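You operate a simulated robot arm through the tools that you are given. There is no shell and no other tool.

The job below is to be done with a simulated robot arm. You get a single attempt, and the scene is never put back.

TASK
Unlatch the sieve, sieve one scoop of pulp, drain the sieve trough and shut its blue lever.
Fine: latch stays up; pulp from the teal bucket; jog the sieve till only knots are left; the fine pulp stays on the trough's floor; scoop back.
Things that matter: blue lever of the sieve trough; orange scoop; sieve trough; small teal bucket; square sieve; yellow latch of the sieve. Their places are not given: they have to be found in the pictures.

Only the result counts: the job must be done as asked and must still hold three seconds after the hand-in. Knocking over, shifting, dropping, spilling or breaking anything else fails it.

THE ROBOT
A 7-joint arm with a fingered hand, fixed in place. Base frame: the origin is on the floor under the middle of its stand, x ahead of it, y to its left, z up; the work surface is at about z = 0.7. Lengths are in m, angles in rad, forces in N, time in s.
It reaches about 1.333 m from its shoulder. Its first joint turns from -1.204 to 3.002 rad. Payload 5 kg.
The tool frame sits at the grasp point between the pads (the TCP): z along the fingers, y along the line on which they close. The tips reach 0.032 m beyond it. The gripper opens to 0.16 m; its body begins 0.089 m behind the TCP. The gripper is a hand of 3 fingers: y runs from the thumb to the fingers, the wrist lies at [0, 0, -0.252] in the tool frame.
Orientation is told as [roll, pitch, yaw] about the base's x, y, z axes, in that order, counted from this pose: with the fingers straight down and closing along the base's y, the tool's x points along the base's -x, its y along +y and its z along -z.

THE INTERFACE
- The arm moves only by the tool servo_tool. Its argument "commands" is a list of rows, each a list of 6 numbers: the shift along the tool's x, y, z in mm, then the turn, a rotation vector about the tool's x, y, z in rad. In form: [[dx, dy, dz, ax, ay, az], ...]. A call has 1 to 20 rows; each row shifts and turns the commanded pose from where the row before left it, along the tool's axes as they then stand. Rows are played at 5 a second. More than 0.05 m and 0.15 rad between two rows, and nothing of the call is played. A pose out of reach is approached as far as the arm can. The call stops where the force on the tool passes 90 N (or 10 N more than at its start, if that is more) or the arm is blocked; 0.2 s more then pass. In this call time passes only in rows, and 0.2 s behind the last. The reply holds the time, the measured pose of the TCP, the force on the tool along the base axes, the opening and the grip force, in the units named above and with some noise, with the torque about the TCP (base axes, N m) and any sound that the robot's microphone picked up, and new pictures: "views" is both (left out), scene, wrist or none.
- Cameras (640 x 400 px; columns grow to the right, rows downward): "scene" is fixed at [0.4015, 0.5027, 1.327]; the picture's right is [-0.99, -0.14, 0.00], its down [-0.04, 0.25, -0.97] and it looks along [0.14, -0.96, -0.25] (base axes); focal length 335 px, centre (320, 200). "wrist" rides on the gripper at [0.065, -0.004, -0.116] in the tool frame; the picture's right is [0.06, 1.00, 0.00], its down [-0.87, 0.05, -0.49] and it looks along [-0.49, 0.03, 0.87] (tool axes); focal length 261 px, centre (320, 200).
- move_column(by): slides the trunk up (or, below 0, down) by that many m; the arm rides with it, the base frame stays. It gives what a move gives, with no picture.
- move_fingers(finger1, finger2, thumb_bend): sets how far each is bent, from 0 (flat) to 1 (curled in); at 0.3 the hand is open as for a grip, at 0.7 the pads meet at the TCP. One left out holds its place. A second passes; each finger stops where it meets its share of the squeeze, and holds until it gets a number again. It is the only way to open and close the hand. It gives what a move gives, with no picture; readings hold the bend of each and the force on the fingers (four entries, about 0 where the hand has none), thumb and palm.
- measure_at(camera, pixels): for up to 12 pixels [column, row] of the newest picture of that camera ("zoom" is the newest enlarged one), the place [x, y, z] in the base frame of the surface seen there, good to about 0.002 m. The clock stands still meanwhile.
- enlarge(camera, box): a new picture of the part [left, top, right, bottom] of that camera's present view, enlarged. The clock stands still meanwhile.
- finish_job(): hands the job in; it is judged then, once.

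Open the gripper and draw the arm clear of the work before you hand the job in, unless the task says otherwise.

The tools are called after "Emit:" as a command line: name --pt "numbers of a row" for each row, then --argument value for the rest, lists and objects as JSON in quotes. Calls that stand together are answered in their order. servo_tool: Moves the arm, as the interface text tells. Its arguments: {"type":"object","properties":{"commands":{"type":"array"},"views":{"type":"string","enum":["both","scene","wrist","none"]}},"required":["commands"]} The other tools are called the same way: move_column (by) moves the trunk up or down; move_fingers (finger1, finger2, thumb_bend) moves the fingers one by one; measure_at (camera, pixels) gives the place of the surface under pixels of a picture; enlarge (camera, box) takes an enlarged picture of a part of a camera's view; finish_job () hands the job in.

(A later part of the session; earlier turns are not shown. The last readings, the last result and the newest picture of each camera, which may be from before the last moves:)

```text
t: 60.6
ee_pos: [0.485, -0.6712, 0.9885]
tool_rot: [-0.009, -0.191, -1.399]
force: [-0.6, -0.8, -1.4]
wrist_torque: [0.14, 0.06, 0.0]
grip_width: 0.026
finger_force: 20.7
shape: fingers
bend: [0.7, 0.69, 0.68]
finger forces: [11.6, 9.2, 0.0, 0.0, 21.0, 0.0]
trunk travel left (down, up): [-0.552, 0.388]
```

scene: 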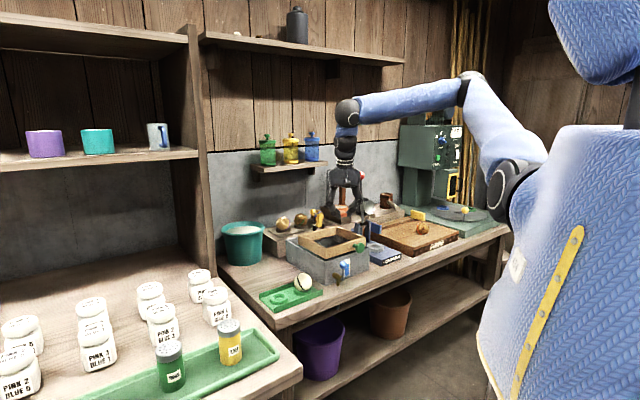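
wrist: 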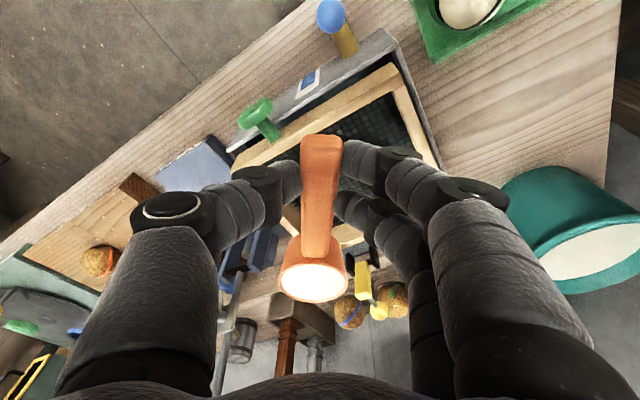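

The bowl is over the sieve (u≈-0.195, n≈-0.914). I shift a bit (+25 mm in y) and begin the roll with a small amount to test reach before anything pours.

Emit:
servo_tool --pt "12 2 -2 0 0 0" --pt "12 2 -2 0 0 0" --pt "0 0 0 -0.1 0 0" --pt "0 0 0 -0.1 0 0" --pt "0 0 0 0 0 0" --views "both"

```text
t: 61.8
ee_pos: [0.4885, -0.647, 0.9883]
tool_rot: [0.194, -0.19, -1.4]
force: [-0.5, 0.0, -2.0]
wrist_torque: [0.15, 0.11, 0.01]
grip_width: 0.0259
finger_force: 20.9
shape: fingers
bend: [0.7, 0.69, 0.68]
finger forces: [11.6, 9.2, 0.0, 0.0, 20.9, 0.0]
trunk travel left (down, up): [-0.552, 0.388]
```

scene: 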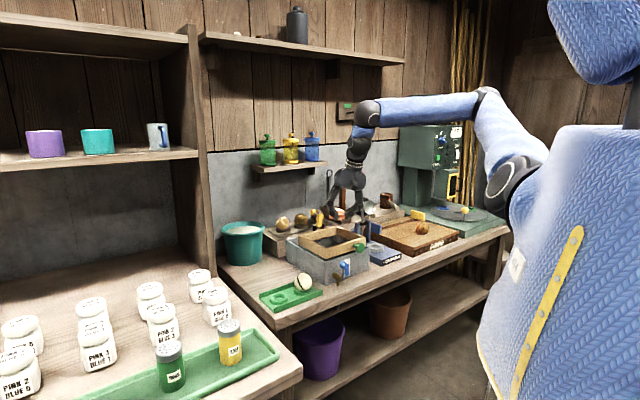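
wrist: 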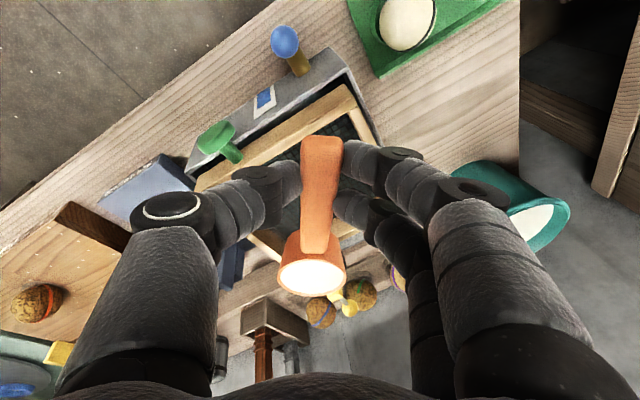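

Roll works so far. I continue rolling over the sieve to about 60°, in place.

Emit:
servo_tool --pt "0 0 0 -0.14 0 0" --pt "0 0 0 -0.14 0 0" --pt "0 0 0 -0.14 0 0" --pt "0 0 0 -0.14 0 0" --pt "0 0 0 -0.14 0 0" --pt "0 0 0 -0.14 0 0" --views "both"

```text
t: 63.2
ee_pos: [0.4859, -0.6484, 0.9874]
tool_rot: [1.035, -0.19, -1.4]
force: [-0.1, -0.8, -1.1]
wrist_torque: [0.11, 0.13, 0.04]
grip_width: 0.0262
finger_force: 21.0
shape: fingers
bend: [0.7, 0.69, 0.68]
finger forces: [11.7, 8.9, 0.0, 0.1, 21.8, 0.0]
trunk travel left (down, up): [-0.552, 0.388]
```

scene: 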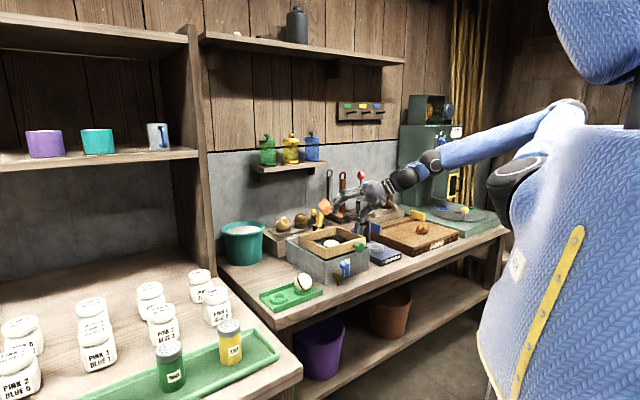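
wrist: 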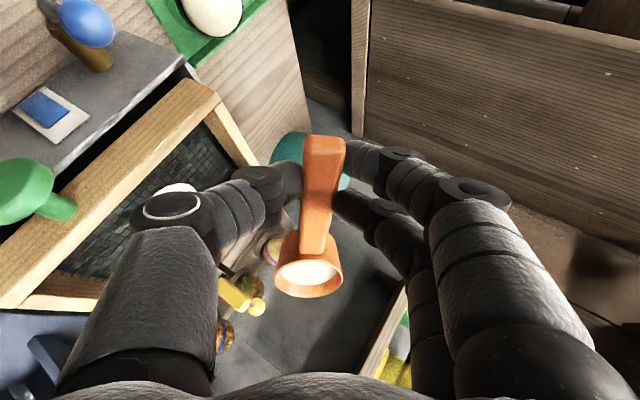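

Pulp is falling on the sieve (white spot at scene (330,243)). I zoom in to verify it stays within the frame.

Emit:
enlarge --camera "scene" --box '[280, 195, 376, 260]'

Emit:
enlarge --camera "wrist" --box '[60, 60, 380, 320]'

```text
6.15 times, centred on (328, 228) of scene
```

zoom: 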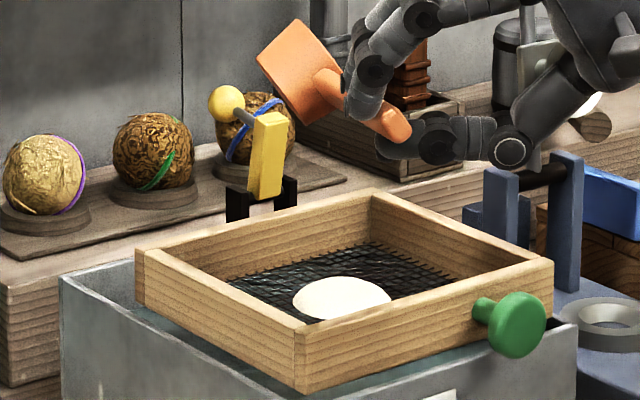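

```text
1.54 times, centred on (220, 190) of wrist
```

zoom: 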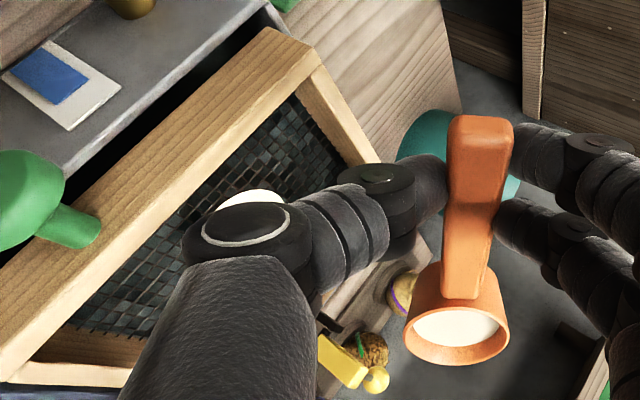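

A mound of pulp lies on the mesh. I continue rolling to ~110° to empty the scoop.

Emit:
servo_tool --pt "0 0 0 -0.13 0 0" --pt "0 0 0 -0.13 0 0" --pt "0 0 0 -0.13 0 0" --pt "0 0 0 -0.13 0 0" --pt "0 0 0 -0.13 0 0" --pt "0 0 0 -0.13 0 0" --pt "0 0 0 -0.13 0 0" --pt "0 0 0 0 0 0" --pt "0 0 0 0 0 0" --pt "0 0 0 0 0 0" --views "both"

```text
t: 65.4
ee_pos: [0.486, -0.6471, 0.9876]
tool_rot: [1.94, -0.19, -1.401]
force: [-0.5, 0.1, -0.6]
wrist_torque: [0.05, 0.07, 0.01]
grip_width: 0.0265
finger_force: 21.7
shape: fingers
bend: [0.7, 0.7, 0.68]
finger forces: [11.0, 9.9, 0.0, 0.1, 21.8, 0.0]
trunk travel left (down, up): [-0.552, 0.388]
```

scene: 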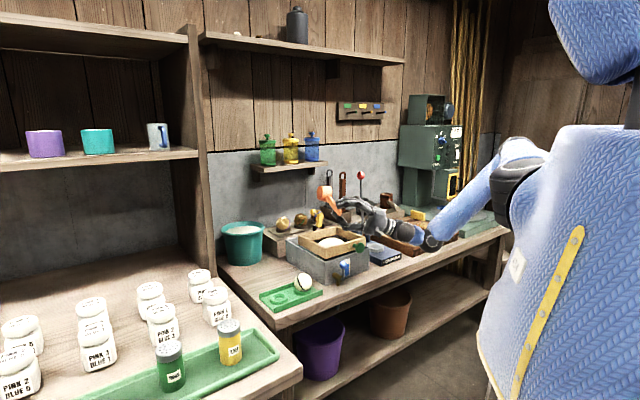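
wrist: 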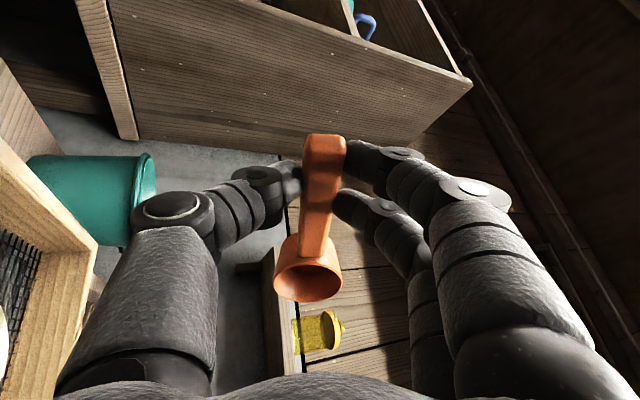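

The scoop looks empty now. I zoom to verify the mound and that nothing is spilled.

Emit:
enlarge --camera "scene" --box '[280, 180, 460, 290]'

Emit:
enlarge --camera "wrist" --box '[240, 110, 400, 330]'

```text
3.56 times, centred on (370, 235) of scene
```

zoom: 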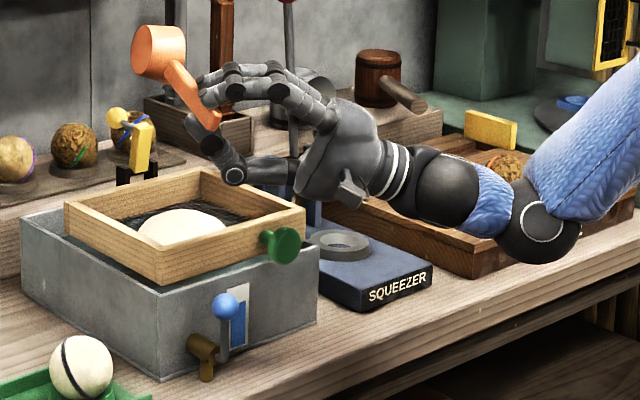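

```text
1.82 times, centred on (320, 220) of wrist
```

zoom: 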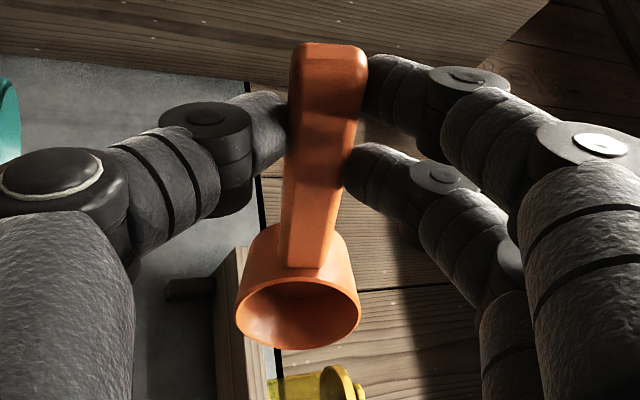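

Scoop is empty, mound in the frame. I roll back along the same path to level.

Emit:
servo_tool --pt "0 0 0 0.13 0 0" --pt "0 0 0 0.13 0 0" --pt "0 0 0 0.13 0 0" --pt "0 0 0 0.13 0 0" --pt "0 0 0 0.13 0 0" --pt "0 0 0 0.13 0 0" --pt "0 0 0 0.13 0 0" --pt "0 0 0 0.14 0 0" --pt "0 0 0 0.14 0 0" --pt "0 0 0 0.14 0 0" --pt "0 0 0 0.14 0 0" --pt "0 0 0 0.14 0 0" --pt "0 0 0 0.14 0 0" --pt "0 0 0 0.1 0 0" --pt "0 0 0 0.1 0 0" --pt "0 0 0 0 0 0" --views "both"

```text
t: 68.8
ee_pos: [0.4838, -0.6484, 0.9883]
tool_rot: [-0.008, -0.19, -1.4]
force: [0.0, -0.8, -1.1]
wrist_torque: [0.07, -0.02, -0.02]
grip_width: 0.0263
finger_force: 21.2
shape: fingers
bend: [0.7, 0.7, 0.68]
finger forces: [10.9, 10.4, 0.1, 0.0, 21.3, 0.1]
trunk travel left (down, up): [-0.552, 0.388]
```

scene: 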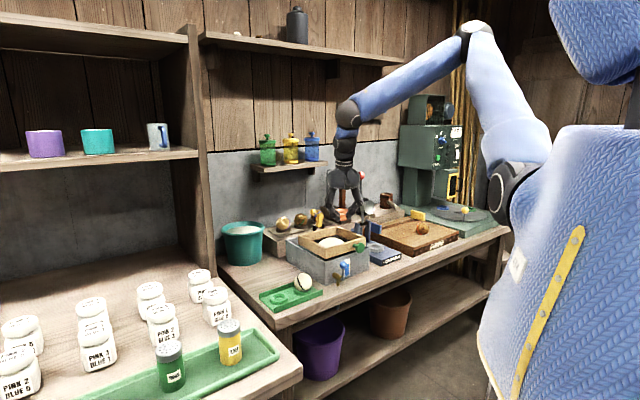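
wrist: 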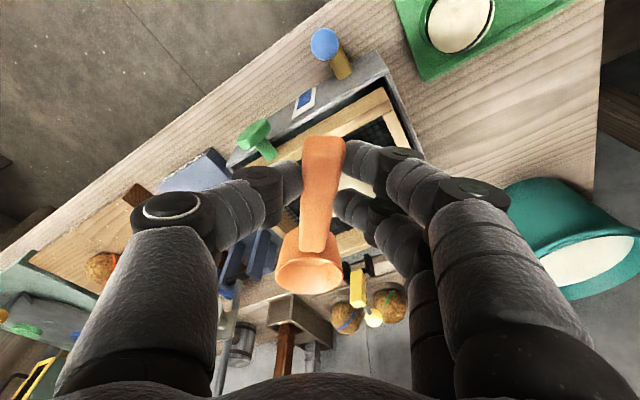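

The scoop's pose in the grip changed a little. I measure it.

Emit:
measure_at --camera "wrist" --pixels '[[322, 142], [322, 155], [320, 190], [315, 230], [312, 248], [279, 268], [340, 268], [310, 290], [310, 278], [312, 260]]'

Emit:
enlarge --camera "wrist" --box '[240, 110, 400, 330]'

```text
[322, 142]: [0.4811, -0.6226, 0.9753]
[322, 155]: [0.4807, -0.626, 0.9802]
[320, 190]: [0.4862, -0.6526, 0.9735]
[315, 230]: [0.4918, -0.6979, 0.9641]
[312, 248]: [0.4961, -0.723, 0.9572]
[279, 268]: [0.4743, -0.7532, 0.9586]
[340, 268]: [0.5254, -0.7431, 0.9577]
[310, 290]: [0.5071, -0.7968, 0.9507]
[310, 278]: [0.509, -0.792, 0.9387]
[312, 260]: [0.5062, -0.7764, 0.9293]
```

```text
1.82 times, centred on (320, 220) of wrist
```

zoom: 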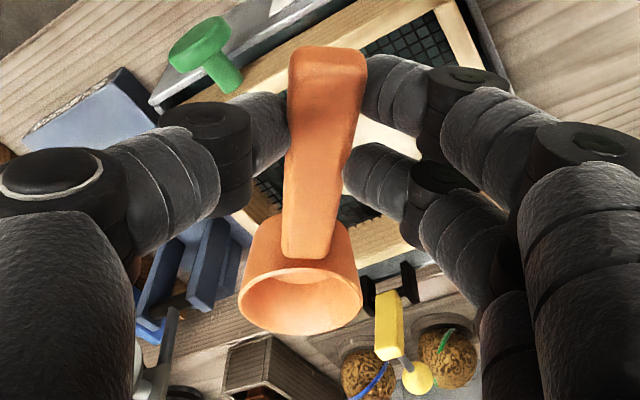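

Scoop now sits ~8° bowl-down in the hand. I level it (−0.14 about y), correct yaw to −1.47, and carry it laterally to above its original spot.

Emit:
servo_tool --pt "0 0 0 0 -0.07 0" --pt "0 0 0 0 -0.07 0" --pt "0 0 0 0.023 0 0.066" --pt "3.2 39.2 -1.1 0 0 0" --pt "3.2 39.2 -1.1 0 0 0" --pt "3.2 39.2 -1.1 0 0 0" --pt "3.2 39.2 -1.1 0 0 0" --pt "3.2 39.2 -1.1 0 0 0" --pt "3.2 39.2 -1.1 0 0 0" --pt "3.2 39.2 -1.1 0 0 0" --pt "0 0 0 0 0 0" --views "both"

```text
t: 71.2
ee_pos: [0.7534, -0.593, 0.9852]
tool_rot: [-0.008, -0.33, -1.469]
force: [0.3, 0.5, -0.9]
wrist_torque: [0.1, -0.02, -0.02]
grip_width: 0.0263
finger_force: 21.3
shape: fingers
bend: [0.7, 0.7, 0.68]
finger forces: [11.2, 10.1, 0.0, 0.0, 21.2, 0.0]
trunk travel left (down, up): [-0.552, 0.388]
```

scene: 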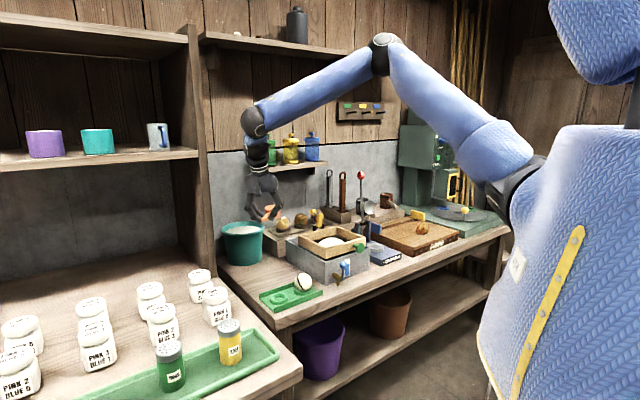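
wrist: 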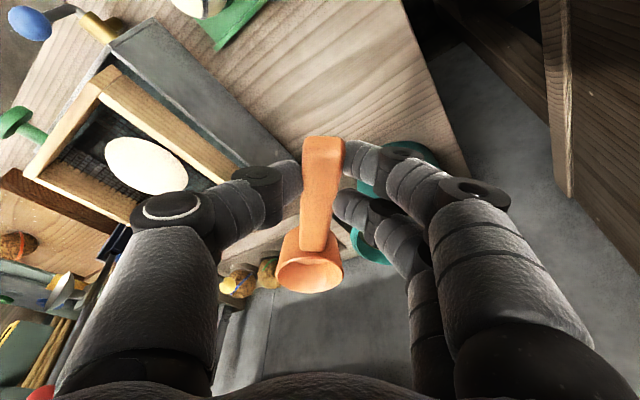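

Now above the original spot; I measure the scoop's rim to confirm level and position.

Emit:
measure_at --camera "wrist" --pixels '[[322, 142], [322, 155], [320, 190], [316, 230], [313, 248], [280, 268], [342, 268], [311, 291], [285, 240], [335, 240]]'

```text
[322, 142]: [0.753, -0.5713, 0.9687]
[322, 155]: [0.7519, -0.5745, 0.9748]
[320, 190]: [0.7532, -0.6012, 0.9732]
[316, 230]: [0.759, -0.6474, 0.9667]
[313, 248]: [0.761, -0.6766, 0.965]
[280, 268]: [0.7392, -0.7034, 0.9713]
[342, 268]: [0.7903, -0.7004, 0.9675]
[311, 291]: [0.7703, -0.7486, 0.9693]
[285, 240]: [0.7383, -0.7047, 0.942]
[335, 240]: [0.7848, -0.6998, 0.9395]
```

Position and level match the original pose (offset purely vertical, 0.2325 m). I lower it, slower at the end.

Emit:
servo_tool --pt "15.4 0 44.9 0 0 0" --pt "15.4 0 44.9 0 0 0" --pt "15.4 0 44.9 0 0 0" --pt "13 0 37.8 0 0 0" --pt "6.5 0 18.9 0 0 0" --pt "3.9 0 11.4 0 0 0" --pt "1.9 0 5.7 0 0 0" --pt "1.9 0 5.7 0 0 0" --pt "0 0 0 0 0 0" --views "both"

```text
t: 73.2
ee_pos: [0.7542, -0.5954, 0.7597]
tool_rot: [-0.011, -0.331, -1.468]
force: [-0.1, 0.2, -1.1]
wrist_torque: [0.08, -0.03, 0.0]
grip_width: 0.0263
finger_force: 21.2
shape: fingers
bend: [0.7, 0.7, 0.68]
finger forces: [11.0, 10.2, 0.0, 0.0, 21.2, 0.0]
trunk travel left (down, up): [-0.552, 0.388]
```

scene: 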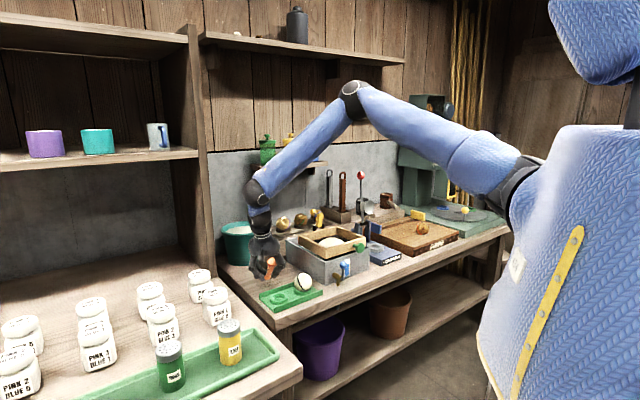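
wrist: 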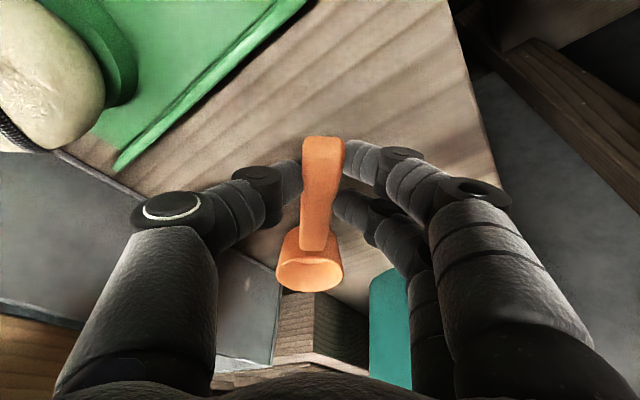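

7 mm remain. I lower in 2 mm rows watching for contact.

Emit:
servo_tool --pt "1.6 0 1.5 0 0 0" --pt "1.2 0 1.7 0 0 0" --pt "0.7 0 1.9 0 0 0" --pt "0 0 0 0 0 0" --views "none"

Emit:
measure_at --camera "wrist" --pixels '[[322, 155], [313, 248], [280, 268], [342, 268], [311, 291]]'

```text
t: 74.2
ee_pos: [0.7554, -0.5953, 0.7532]
tool_rot: [-0.012, -0.331, -1.466]
force: [0.1, 0.6, -0.6]
wrist_torque: [0.05, -0.01, 0.02]
grip_width: 0.0263
finger_force: 21.5
shape: fingers
bend: [0.7, 0.7, 0.68]
finger forces: [11.0, 10.3, 0.1, 0.1, 21.4, 0.0]
trunk travel left (down, up): [-0.552, 0.388]
```

```text
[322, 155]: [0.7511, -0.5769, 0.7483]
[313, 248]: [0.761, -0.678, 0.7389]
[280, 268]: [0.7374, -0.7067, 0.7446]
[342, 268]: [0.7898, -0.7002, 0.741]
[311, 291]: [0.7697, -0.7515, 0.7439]
```

About at table height; one more small step to make contact, then check force.

Emit:
servo_tool --pt "0.5 0 1.4 0 0 0" --pt "0 0 0 0 0 0" --views "both"

```text
t: 74.8
ee_pos: [0.7546, -0.5953, 0.7513]
tool_rot: [-0.011, -0.331, -1.467]
force: [0.7, 0.4, 0.6]
wrist_torque: [0.0, -0.03, 0.0]
grip_width: 0.0261
finger_force: 21.3
shape: fingers
bend: [0.7, 0.7, 0.68]
finger forces: [11.0, 10.4, 0.0, 0.1, 21.3, 0.0]
trunk travel left (down, up): [-0.552, 0.388]
```

scene: 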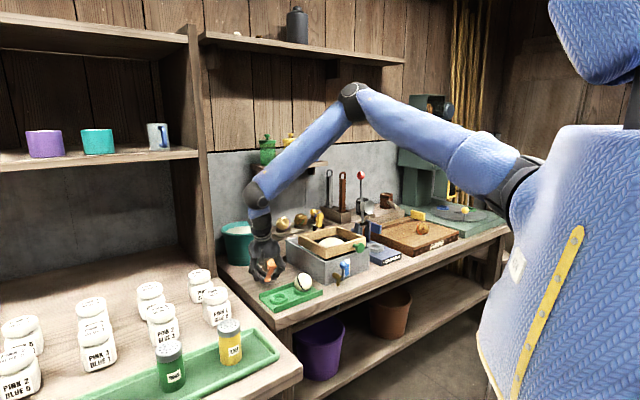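
wrist: 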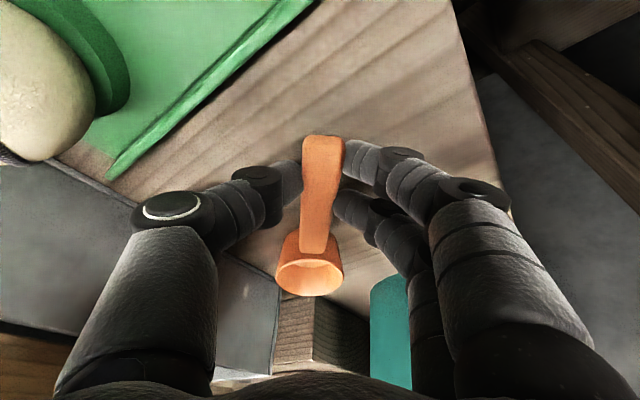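

The bowl rests on the table (force shifted to +0.6 N). I open the fingers gradually.

Emit:
move_fingers --finger1 0.66 --finger2 0.66 --thumb_bend 0.66

Emit:
move_fingers --finger1 0.58 --finger2 0.58 --thumb_bend 0.58

Emit:
servo_tool --pt "0 0 0 0 0 0" --views "wrist"

```text
t: 75.8
ee_pos: [0.7553, -0.5955, 0.7515]
tool_rot: [-0.011, -0.332, -1.467]
force: [-0.4, 0.8, 0.3]
wrist_torque: [0.03, -0.02, 0.01]
grip_width: 0.0295
finger_force: 2.3
shape: fingers
bend: [0.65, 0.65, 0.66]
finger forces: [1.1, 0.9, 0.1, 0.1, 2.2, 0.1]
trunk travel left (down, up): [-0.552, 0.388]
```

```text
t: 76.8
ee_pos: [0.7536, -0.5953, 0.7519]
tool_rot: [-0.009, -0.331, -1.469]
force: [0.2, -0.5, -0.9]
wrist_torque: [0.02, 0.01, -0.01]
grip_width: 0.0585
finger_force: 0.1
shape: fingers
bend: [0.57, 0.57, 0.57]
finger forces: [0.0, 0.1, 0.0, 0.1, 0.0, 0.0]
trunk travel left (down, up): [-0.552, 0.388]
```

```text
t: 77.2
ee_pos: [0.7549, -0.5954, 0.7517]
tool_rot: [-0.01, -0.331, -1.468]
force: [0.4, -0.8, 0.4]
wrist_torque: [-0.02, 0.01, -0.01]
grip_width: 0.0582
finger_force: 0.0
shape: fingers
bend: [0.57, 0.57, 0.57]
finger forces: [0.0, 0.0, 0.0, 0.0, 0.0, 0.1]
trunk travel left (down, up): [-0.552, 0.388]
```

wrist: 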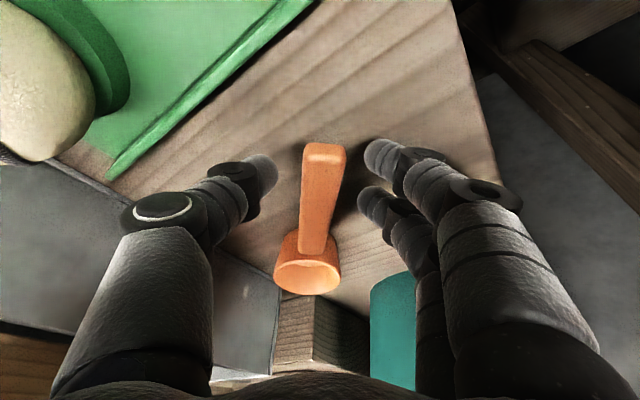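

Scoop released. I rise 160 mm, then turn the hand upright and back to yaw −0.79 for the sieve work.

Emit:
servo_tool --pt "-6.5 0 -18.9 0 0 0" --pt "-13 0 -37.8 0 0 0" --pt "-13 0 -37.8 0 0 0" --pt "-13 0 -37.8 0 0 0" --pt "-6.5 0 -18.9 0 0 0" --pt "0 0 0 0 0.11 0" --pt "0 0 0 0 0.11 0" --pt "0 0 0 0 0.11 0" --pt "0 0 0 0 0 -0.136" --pt "0 0 0 0 0 -0.136" --pt "0 0 0 0 0 -0.136" --pt "0 0 0 0 0 -0.136" --pt "0 0 0 0 0 -0.136" --pt "0 0 0 0 0 0" --views "both"

```text
t: 80.2
ee_pos: [0.7558, -0.5954, 0.9113]
tool_rot: [-0.007, 0.004, -0.789]
force: [0.4, -0.3, 0.7]
wrist_torque: [0.02, -0.02, 0.01]
grip_width: 0.0586
finger_force: 0.0
shape: fingers
bend: [0.57, 0.57, 0.57]
finger forces: [0.1, 0.0, 0.0, 0.0, 0.1, 0.0]
trunk travel left (down, up): [-0.552, 0.388]
```

scene: 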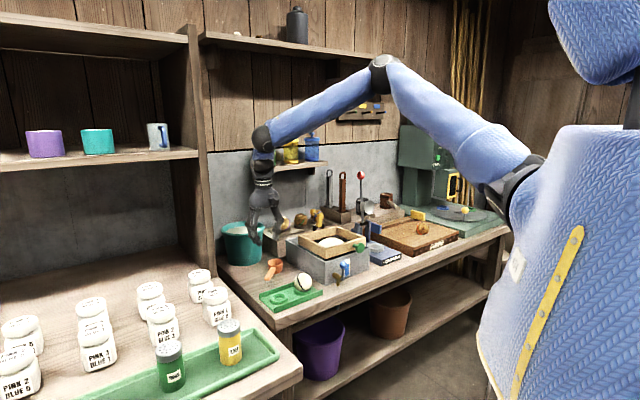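
wrist: 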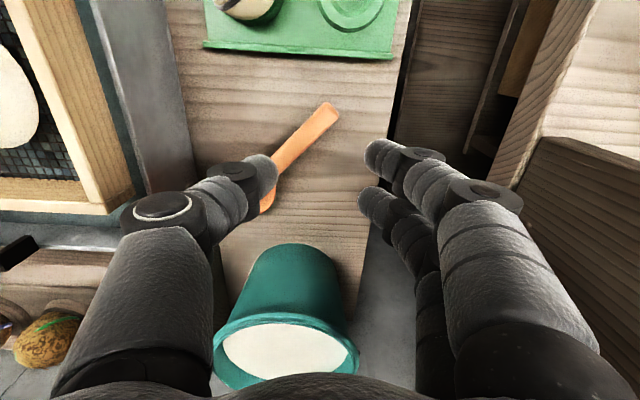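

I compare the scoop's position to the start using the same zoom box.

Emit:
enlarge --camera "scene" --box '[210, 200, 410, 325]'

Emit:
measure_at --camera "zoom" --pixels '[[183, 250], [190, 232], [205, 205], [190, 198], [222, 198]]'

```text
3.20 times, centred on (310, 262) of scene
```

zoom: 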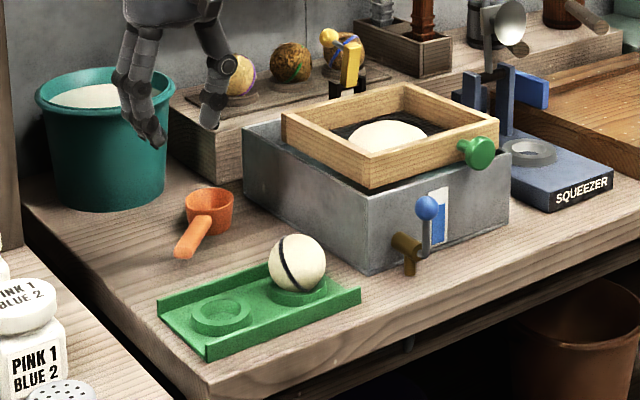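

```text
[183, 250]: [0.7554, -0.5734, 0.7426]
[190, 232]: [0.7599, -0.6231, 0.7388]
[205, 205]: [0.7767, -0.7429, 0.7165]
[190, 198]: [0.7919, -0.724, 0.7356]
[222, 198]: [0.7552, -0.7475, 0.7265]
```

Scoop is back within a few mm of its original pose. Next I go above the green knob at about (0.42,-0.70) to jog the sieve.

Emit:
servo_tool --pt "20.3 -39 -6.3 0 0 0" --pt "20.3 -39 -6.3 0 0 0" --pt "20.3 -39 -6.3 0 0 0" --pt "20.3 -39 -6.3 0 0 0" --pt "20.3 -39 -6.3 0 0 0" --pt "20.3 -39 -6.3 0 0 0" --pt "20.3 -39 -6.3 0 0 0" --pt "20.3 -39 -6.3 0 0 0" --pt "0 0 0 0 0 0" --views "both"

```text
t: 82.2
ee_pos: [0.4222, -0.7025, 0.9666]
tool_rot: [-0.006, 0.007, -0.792]
force: [0.5, 0.1, 0.4]
wrist_torque: [0.01, 0.02, 0.0]
grip_width: 0.0589
finger_force: 0.0
shape: fingers
bend: [0.57, 0.57, 0.57]
finger forces: [0.0, 0.0, 0.0, 0.0, 0.0, 0.1]
trunk travel left (down, up): [-0.552, 0.388]
```

scene: 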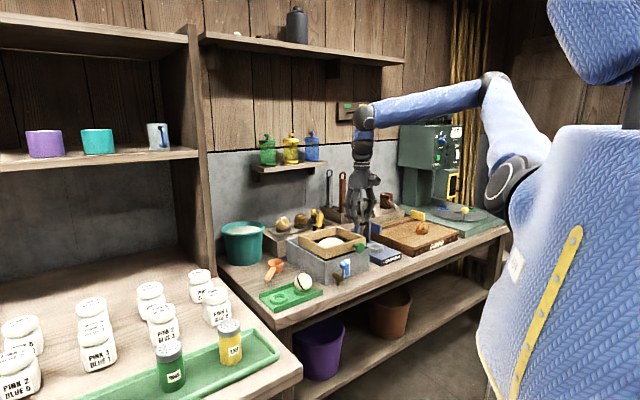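
wrist: 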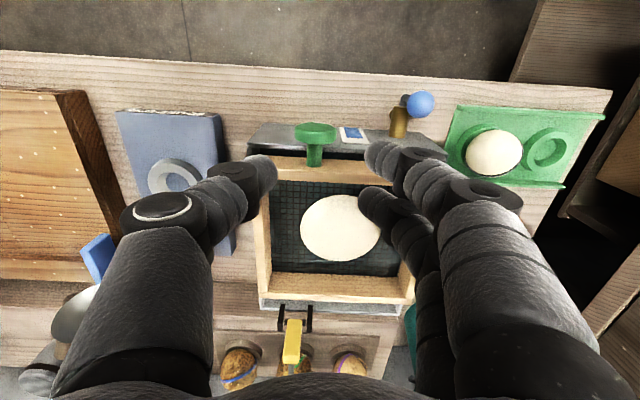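

Clear view: knob disc at (315,130), stem at (315,155), pulp mound at (340,228). I zoom and measure the knob.

Emit:
enlarge --camera "wrist" --box '[270, 90, 450, 200]'

Emit:
measure_at --camera "zoom" --pixels '[[160, 125], [95, 130], [225, 130], [160, 165], [160, 200], [158, 245], [160, 258], [155, 115], [530, 45], [460, 100], [280, 155], [165, 145]]'

```text
3.56 times, centred on (360, 145) of wrist
```

zoom: 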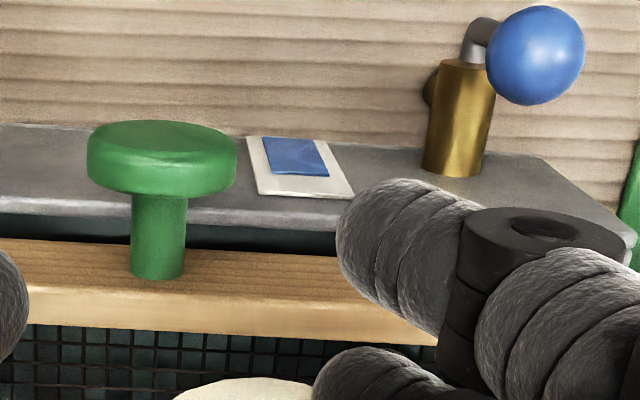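

```text
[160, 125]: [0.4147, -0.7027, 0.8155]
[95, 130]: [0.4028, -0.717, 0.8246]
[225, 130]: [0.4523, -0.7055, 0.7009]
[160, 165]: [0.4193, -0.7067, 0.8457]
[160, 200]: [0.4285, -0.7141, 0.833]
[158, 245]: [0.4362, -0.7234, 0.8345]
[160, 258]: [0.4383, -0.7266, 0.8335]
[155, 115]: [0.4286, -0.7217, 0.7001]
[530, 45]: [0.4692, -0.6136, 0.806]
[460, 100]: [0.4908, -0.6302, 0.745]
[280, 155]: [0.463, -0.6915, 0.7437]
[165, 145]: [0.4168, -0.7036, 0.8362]
```

Knob: disc centre about u=-0.199, n=-0.799, z=0.827, radius ~0.02, gap to the frame ~0.02. I lower with fingers on both sides of the disc to z≈0.875 and look.

Emit:
servo_tool --pt "-2.8 -4.5 30 0 0 0" --pt "0 0 30 0 0 0" --pt "0 0 30 0 0 0" --pt "0 0 0 0 0 0" --views "both"

```text
t: 83.2
ee_pos: [0.419, -0.7045, 0.8749]
tool_rot: [-0.007, 0.003, -0.79]
force: [-0.6, 0.4, -0.5]
wrist_torque: [0.0, -0.02, -0.05]
grip_width: 0.0586
finger_force: 0.0
shape: fingers
bend: [0.57, 0.57, 0.57]
finger forces: [0.1, 0.0, 0.0, 0.0, 0.1, 0.0]
trunk travel left (down, up): [-0.552, 0.388]
```

scene: 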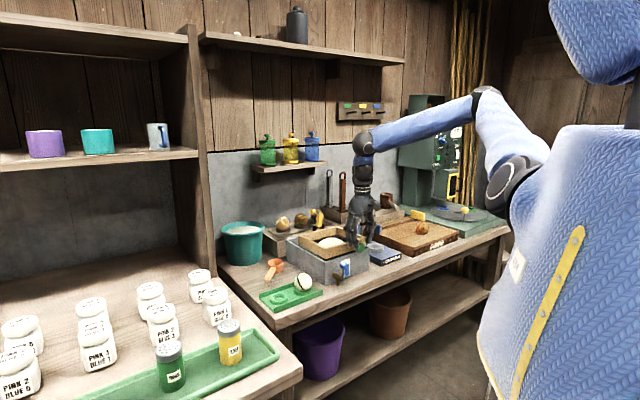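
wrist: 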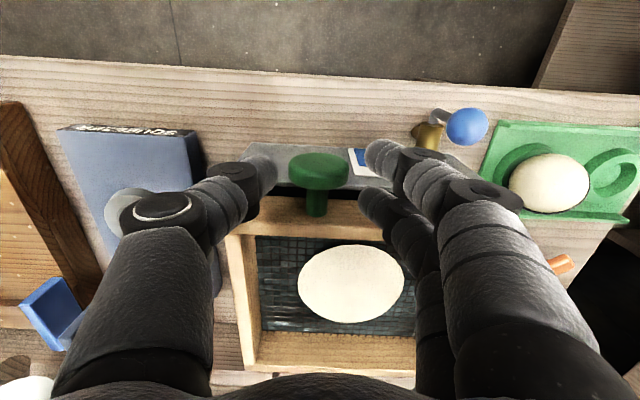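

Disc at (318,170) lies straight below the TCP. I lower the remaining 33 mm.

Emit:
servo_tool --pt "0 0 15 0 0 0" --pt "0 0 12 0 0 0" --pt "0 0 6 0 0 0" --pt "0 0 0 0 0 0" --views "both"

```text
t: 84.2
ee_pos: [0.4181, -0.705, 0.8429]
tool_rot: [-0.008, 0.005, -0.79]
force: [0.1, -0.1, -0.7]
wrist_torque: [0.01, 0.0, 0.0]
grip_width: 0.059
finger_force: 0.1
shape: fingers
bend: [0.57, 0.57, 0.57]
finger forces: [0.0, 0.0, 0.0, 0.0, 0.0, 0.0]
trunk travel left (down, up): [-0.552, 0.388]
```

scene: 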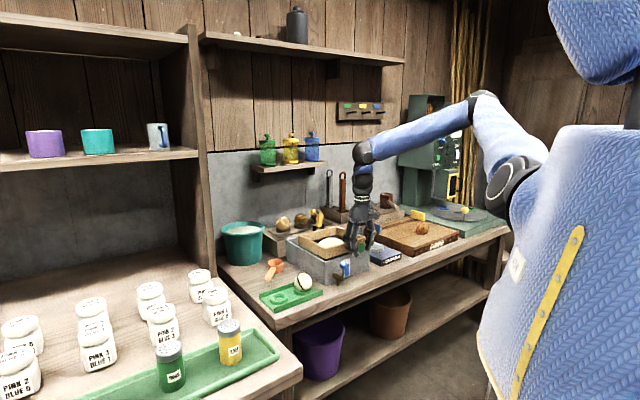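
wrist: 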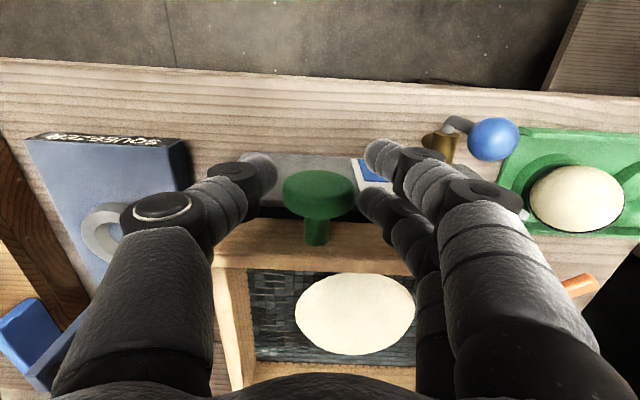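

Disc is between thumb and fingers. I close on it.

Emit:
move_fingers --finger1 0.64 --finger2 0.64 --thumb_bend 0.64

Emit:
move_fingers --finger1 0.69 --finger2 0.69 --thumb_bend 0.69

Emit:
servo_tool --pt "0 0 0 0 0 0" --views "wrist"

```text
t: 85.2
ee_pos: [0.4187, -0.7043, 0.8421]
tool_rot: [-0.008, 0.006, -0.79]
force: [-2.2, -1.5, -1.5]
wrist_torque: [-0.02, 0.06, -0.03]
grip_width: 0.0376
finger_force: 3.0
shape: fingers
bend: [0.64, 0.62, 0.63]
finger forces: [0.0, 1.8, 0.1, 0.0, 4.3, 0.0]
trunk travel left (down, up): [-0.552, 0.388]
```

```text
t: 86.2
ee_pos: [0.4183, -0.7051, 0.8414]
tool_rot: [-0.008, 0.005, -0.791]
force: [-4.0, -4.8, -6.4]
wrist_torque: [-0.06, 0.09, -0.1]
grip_width: 0.0278
finger_force: 9.0
shape: fingers
bend: [0.69, 0.63, 0.65]
finger forces: [0.1, 5.6, 0.0, 0.0, 12.6, 0.0]
trunk travel left (down, up): [-0.552, 0.388]
```

```text
t: 86.6
ee_pos: [0.4187, -0.7043, 0.8422]
tool_rot: [-0.007, 0.005, -0.79]
force: [-4.8, -4.4, -5.1]
wrist_torque: [-0.09, 0.1, -0.11]
grip_width: 0.0277
finger_force: 9.2
shape: fingers
bend: [0.69, 0.63, 0.65]
finger forces: [0.0, 5.6, 0.0, 0.0, 12.8, 0.1]
trunk travel left (down, up): [-0.552, 0.388]
```

wrist: 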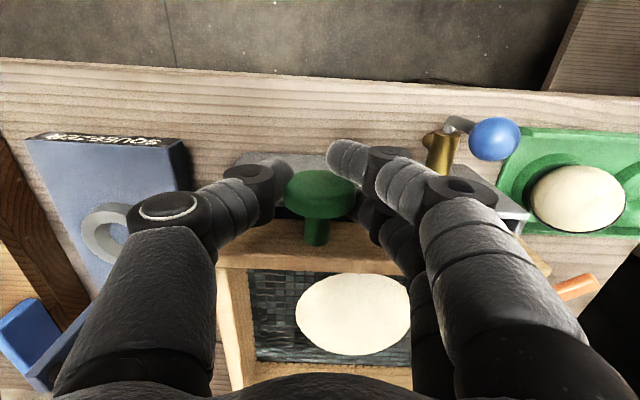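

Finger 1 is in front of the disc, finger 2 and thumb grip its edge. I test a jog of 20 mm toward −n and look.

Emit:
servo_tool --pt "-7 0 0 0 0 0" --pt "-7 0 0 0 0 0" --pt "-6 0 0 0 0 0" --pt "0 0 0 0 0 0" --views "both"

```text
t: 87.6
ee_pos: [0.4304, -0.7179, 0.8414]
tool_rot: [-0.006, 0.003, -0.79]
force: [-7.7, -2.0, 0.8]
wrist_torque: [-0.07, 0.19, -0.15]
grip_width: 0.0277
finger_force: 9.8
shape: fingers
bend: [0.69, 0.64, 0.65]
finger forces: [0.0, 5.3, 0.0, 0.0, 13.5, 0.0]
trunk travel left (down, up): [-0.552, 0.388]
```

scene: 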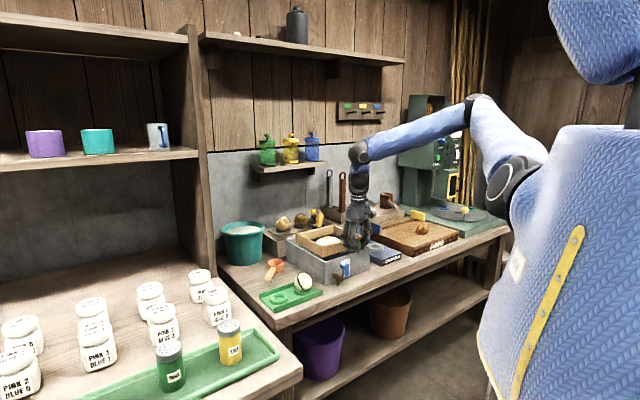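
wrist: 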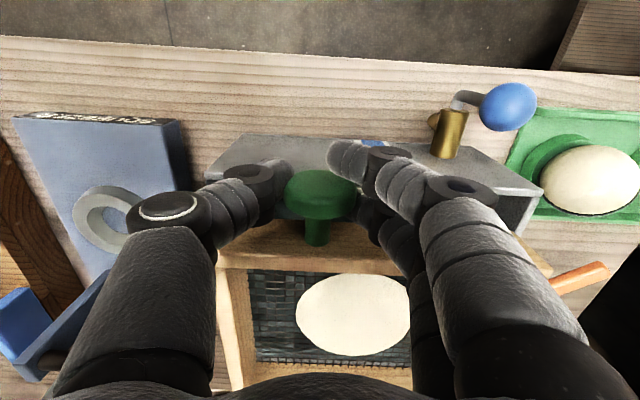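

The sieve moves with the hand (only ~5 N). I push 20 mm more back, then pull forward 40 mm to test both directions.

Emit:
servo_tool --pt "-10 0 0 0 0 0" --pt "-10 0 0 0 0 0" --pt "0 0 0 0 0 0" --pt "10 0 0 0 0 0" --pt "10 0 0 0 0 0" --pt "10 0 0 0 0 0" --pt "10 0 0 0 0 0" --pt "0 0 0 0 0 0" --views "both"

```text
t: 89.4
ee_pos: [0.4181, -0.7045, 0.8417]
tool_rot: [-0.007, 0.005, -0.792]
force: [-4.1, -10.3, -7.0]
wrist_torque: [-0.24, 0.16, -0.28]
grip_width: 0.0279
finger_force: 12.3
shape: fingers
bend: [0.69, 0.64, 0.65]
finger forces: [0.0, 10.2, 0.0, 0.1, 14.3, 0.0]
trunk travel left (down, up): [-0.552, 0.388]
```

scene: 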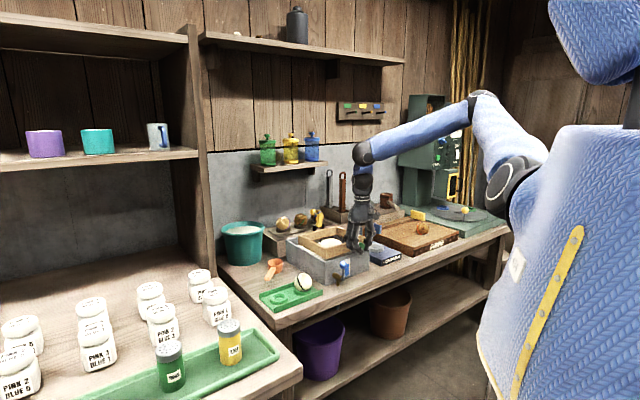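
wrist: 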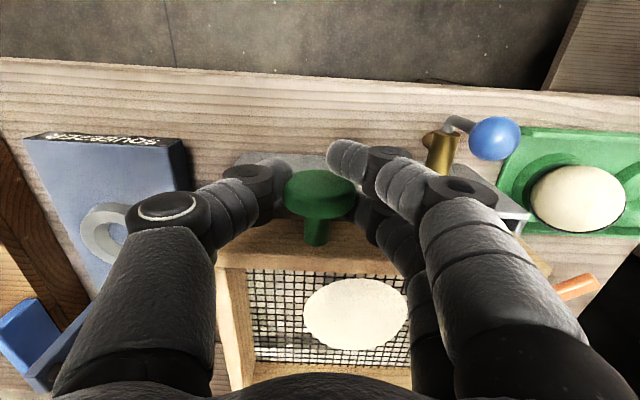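

Jogging works: the mound is shrinking and water below is turning milky. I jog 5 cycles of ±40 mm.

Emit:
servo_tool --pt "-20 0 0 0 0 0" --pt "-20 0 0 0 0 0" --pt "20 0 0 0 0 0" --pt "20 0 0 0 0 0" --pt "-20 0 0 0 0 0" --pt "-20 0 0 0 0 0" --pt "20 0 0 0 0 0" --pt "20 0 0 0 0 0" --pt "-20 0 0 0 0 0" --pt "-20 0 0 0 0 0" --pt "20 0 0 0 0 0" --pt "20 0 0 0 0 0" --pt "-20 0 0 0 0 0" --pt "-20 0 0 0 0 0" --pt "20 0 0 0 0 0" --pt "20 0 0 0 0 0" --pt "-20 0 0 0 0 0" --pt "-20 0 0 0 0 0" --pt "20 0 0 0 0 0" --pt "20 0 0 0 0 0" --views "both"

```text
t: 93.6
ee_pos: [0.4191, -0.7049, 0.8415]
tool_rot: [-0.007, 0.004, -0.79]
force: [0.1, -15.8, 5.2]
wrist_torque: [-0.41, 0.03, -0.26]
grip_width: 0.0285
finger_force: 13.2
shape: fingers
bend: [0.69, 0.66, 0.66]
finger forces: [0.0, 13.3, 0.0, 0.0, 13.8, 0.0]
trunk travel left (down, up): [-0.552, 0.388]
```

scene: 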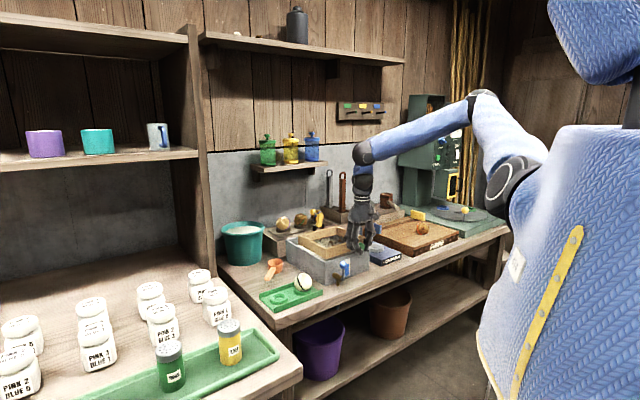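
wrist: 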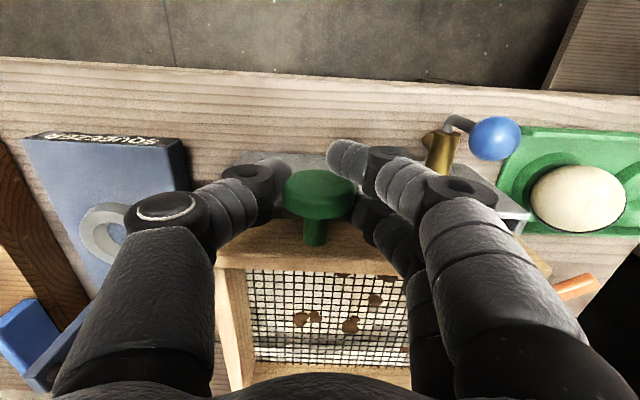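

The mound is gone; brown knots are visible on the mesh. I zoom to verify no white pulp remains.

Emit:
enlarge --camera "wrist" --box '[230, 240, 430, 380]'

Emit:
enlarge --camera "scene" --box '[280, 220, 376, 285]'

```text
2.86 times, centred on (330, 310) of wrist
```

zoom: 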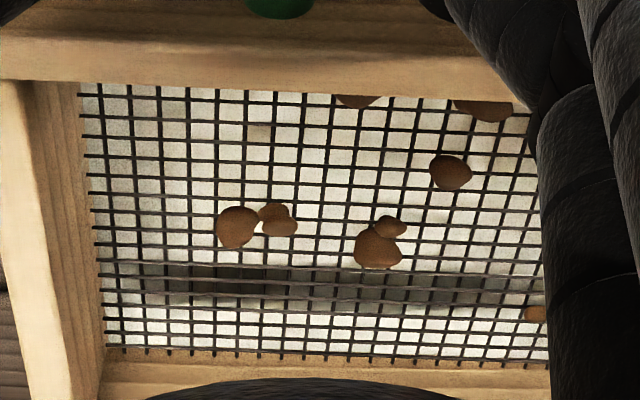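

```text
6.15 times, centred on (328, 252) of scene
```

zoom: 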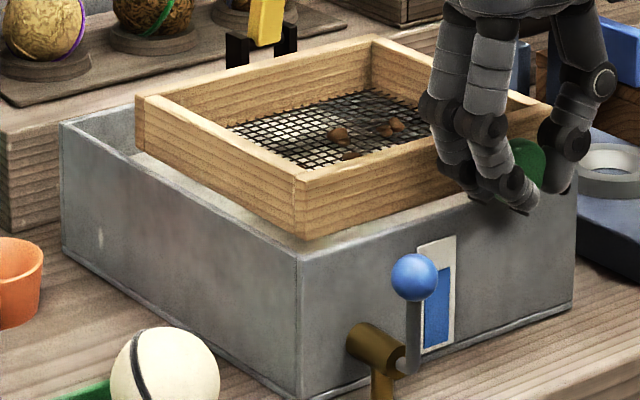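

Only knots remain. I do two more gentle cycles to be sure, ending at the start position.

Emit:
servo_tool --pt "-20 0 0 0 0 0" --pt "-20 0 0 0 0 0" --pt "20 0 0 0 0 0" --pt "20 0 0 0 0 0" --pt "-20 0 0 0 0 0" --pt "-20 0 0 0 0 0" --pt "20 0 0 0 0 0" --pt "20 0 0 0 0 0" --pt "0 0 0 0 0 0" --views "both"

Emit:
enlarge --camera "wrist" --box '[230, 240, 430, 380]'

```text
t: 95.6
ee_pos: [0.4181, -0.7069, 0.8407]
tool_rot: [-0.007, 0.004, -0.792]
force: [4.9, -17.2, -3.2]
wrist_torque: [-0.39, -0.1, -0.25]
grip_width: 0.0278
finger_force: 13.5
shape: fingers
bend: [0.69, 0.66, 0.65]
finger forces: [0.1, 16.0, 0.0, 0.0, 11.6, 0.0]
trunk travel left (down, up): [-0.552, 0.388]
```

scene: 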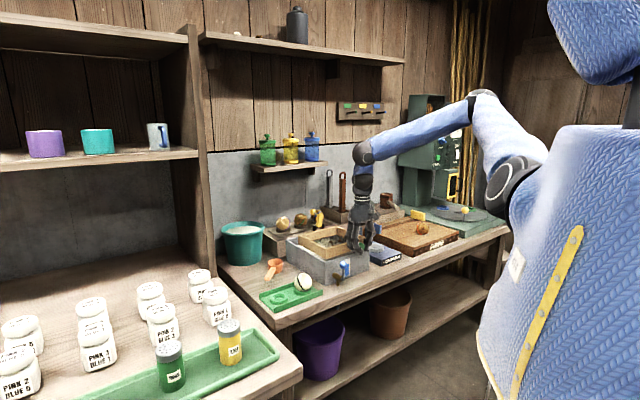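
wrist: 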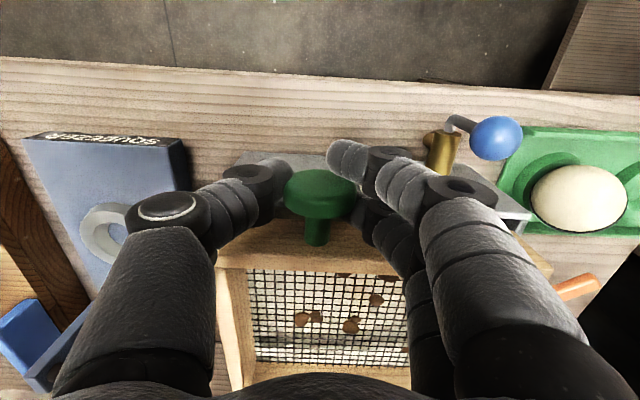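

```text
2.86 times, centred on (330, 310) of wrist
```

zoom: 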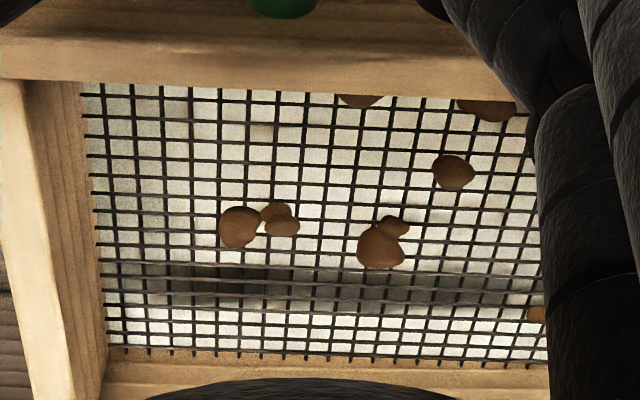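

Sieving is complete. I release the knob and rise.

Emit:
servo_tool --pt "-2 0 0 0 0 0" --pt "0 0 0 0 0 0" --views "none"

Emit:
move_fingers --finger1 0.57 --finger2 0.57 --thumb_bend 0.57

Emit:
servo_tool --pt "0 0 -15 0 0 0" --pt "0 0 -30 0 0 0" --pt "0 0 -40 0 0 0" --pt "0 0 -40 0 0 0" --pt "0 0 0 0 0 0" --views "both"

```text
t: 96.2
ee_pos: [0.4194, -0.7069, 0.8413]
tool_rot: [-0.008, 0.004, -0.791]
force: [-2.6, -9.4, 0.6]
wrist_torque: [-0.23, 0.03, -0.21]
grip_width: 0.0277
finger_force: 11.2
shape: fingers
bend: [0.69, 0.66, 0.65]
finger forces: [0.1, 9.4, 0.0, 0.0, 12.4, 0.1]
trunk travel left (down, up): [-0.552, 0.388]
```

```text
t: 97.2
ee_pos: [0.4197, -0.7053, 0.8417]
tool_rot: [-0.007, 0.006, -0.79]
force: [-0.1, 0.3, -0.3]
wrist_torque: [0.0, -0.01, -0.03]
grip_width: 0.0626
finger_force: 0.1
shape: fingers
bend: [0.56, 0.56, 0.56]
finger forces: [0.0, 0.0, 0.0, 0.0, 0.1, 0.1]
trunk travel left (down, up): [-0.552, 0.388]
```

```text
t: 98.4
ee_pos: [0.4221, -0.7058, 0.9641]
tool_rot: [-0.006, 0.006, -0.79]
force: [-0.2, -0.6, 0.8]
wrist_torque: [-0.01, 0.0, 0.04]
grip_width: 0.0628
finger_force: 0.1
shape: fingers
bend: [0.56, 0.56, 0.56]
finger forces: [0.0, 0.0, 0.0, 0.1, 0.0, 0.0]
trunk travel left (down, up): [-0.552, 0.388]
```

scene: 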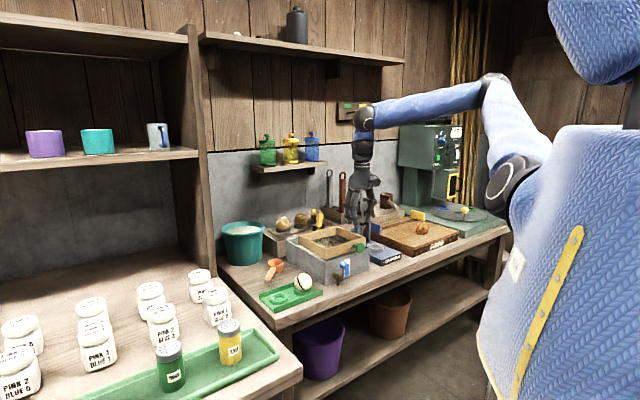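
wrist: 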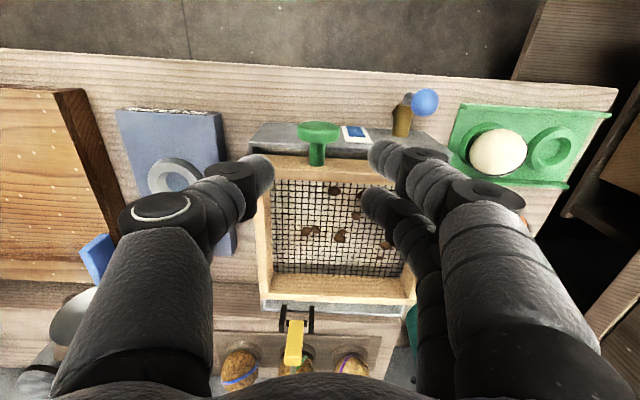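

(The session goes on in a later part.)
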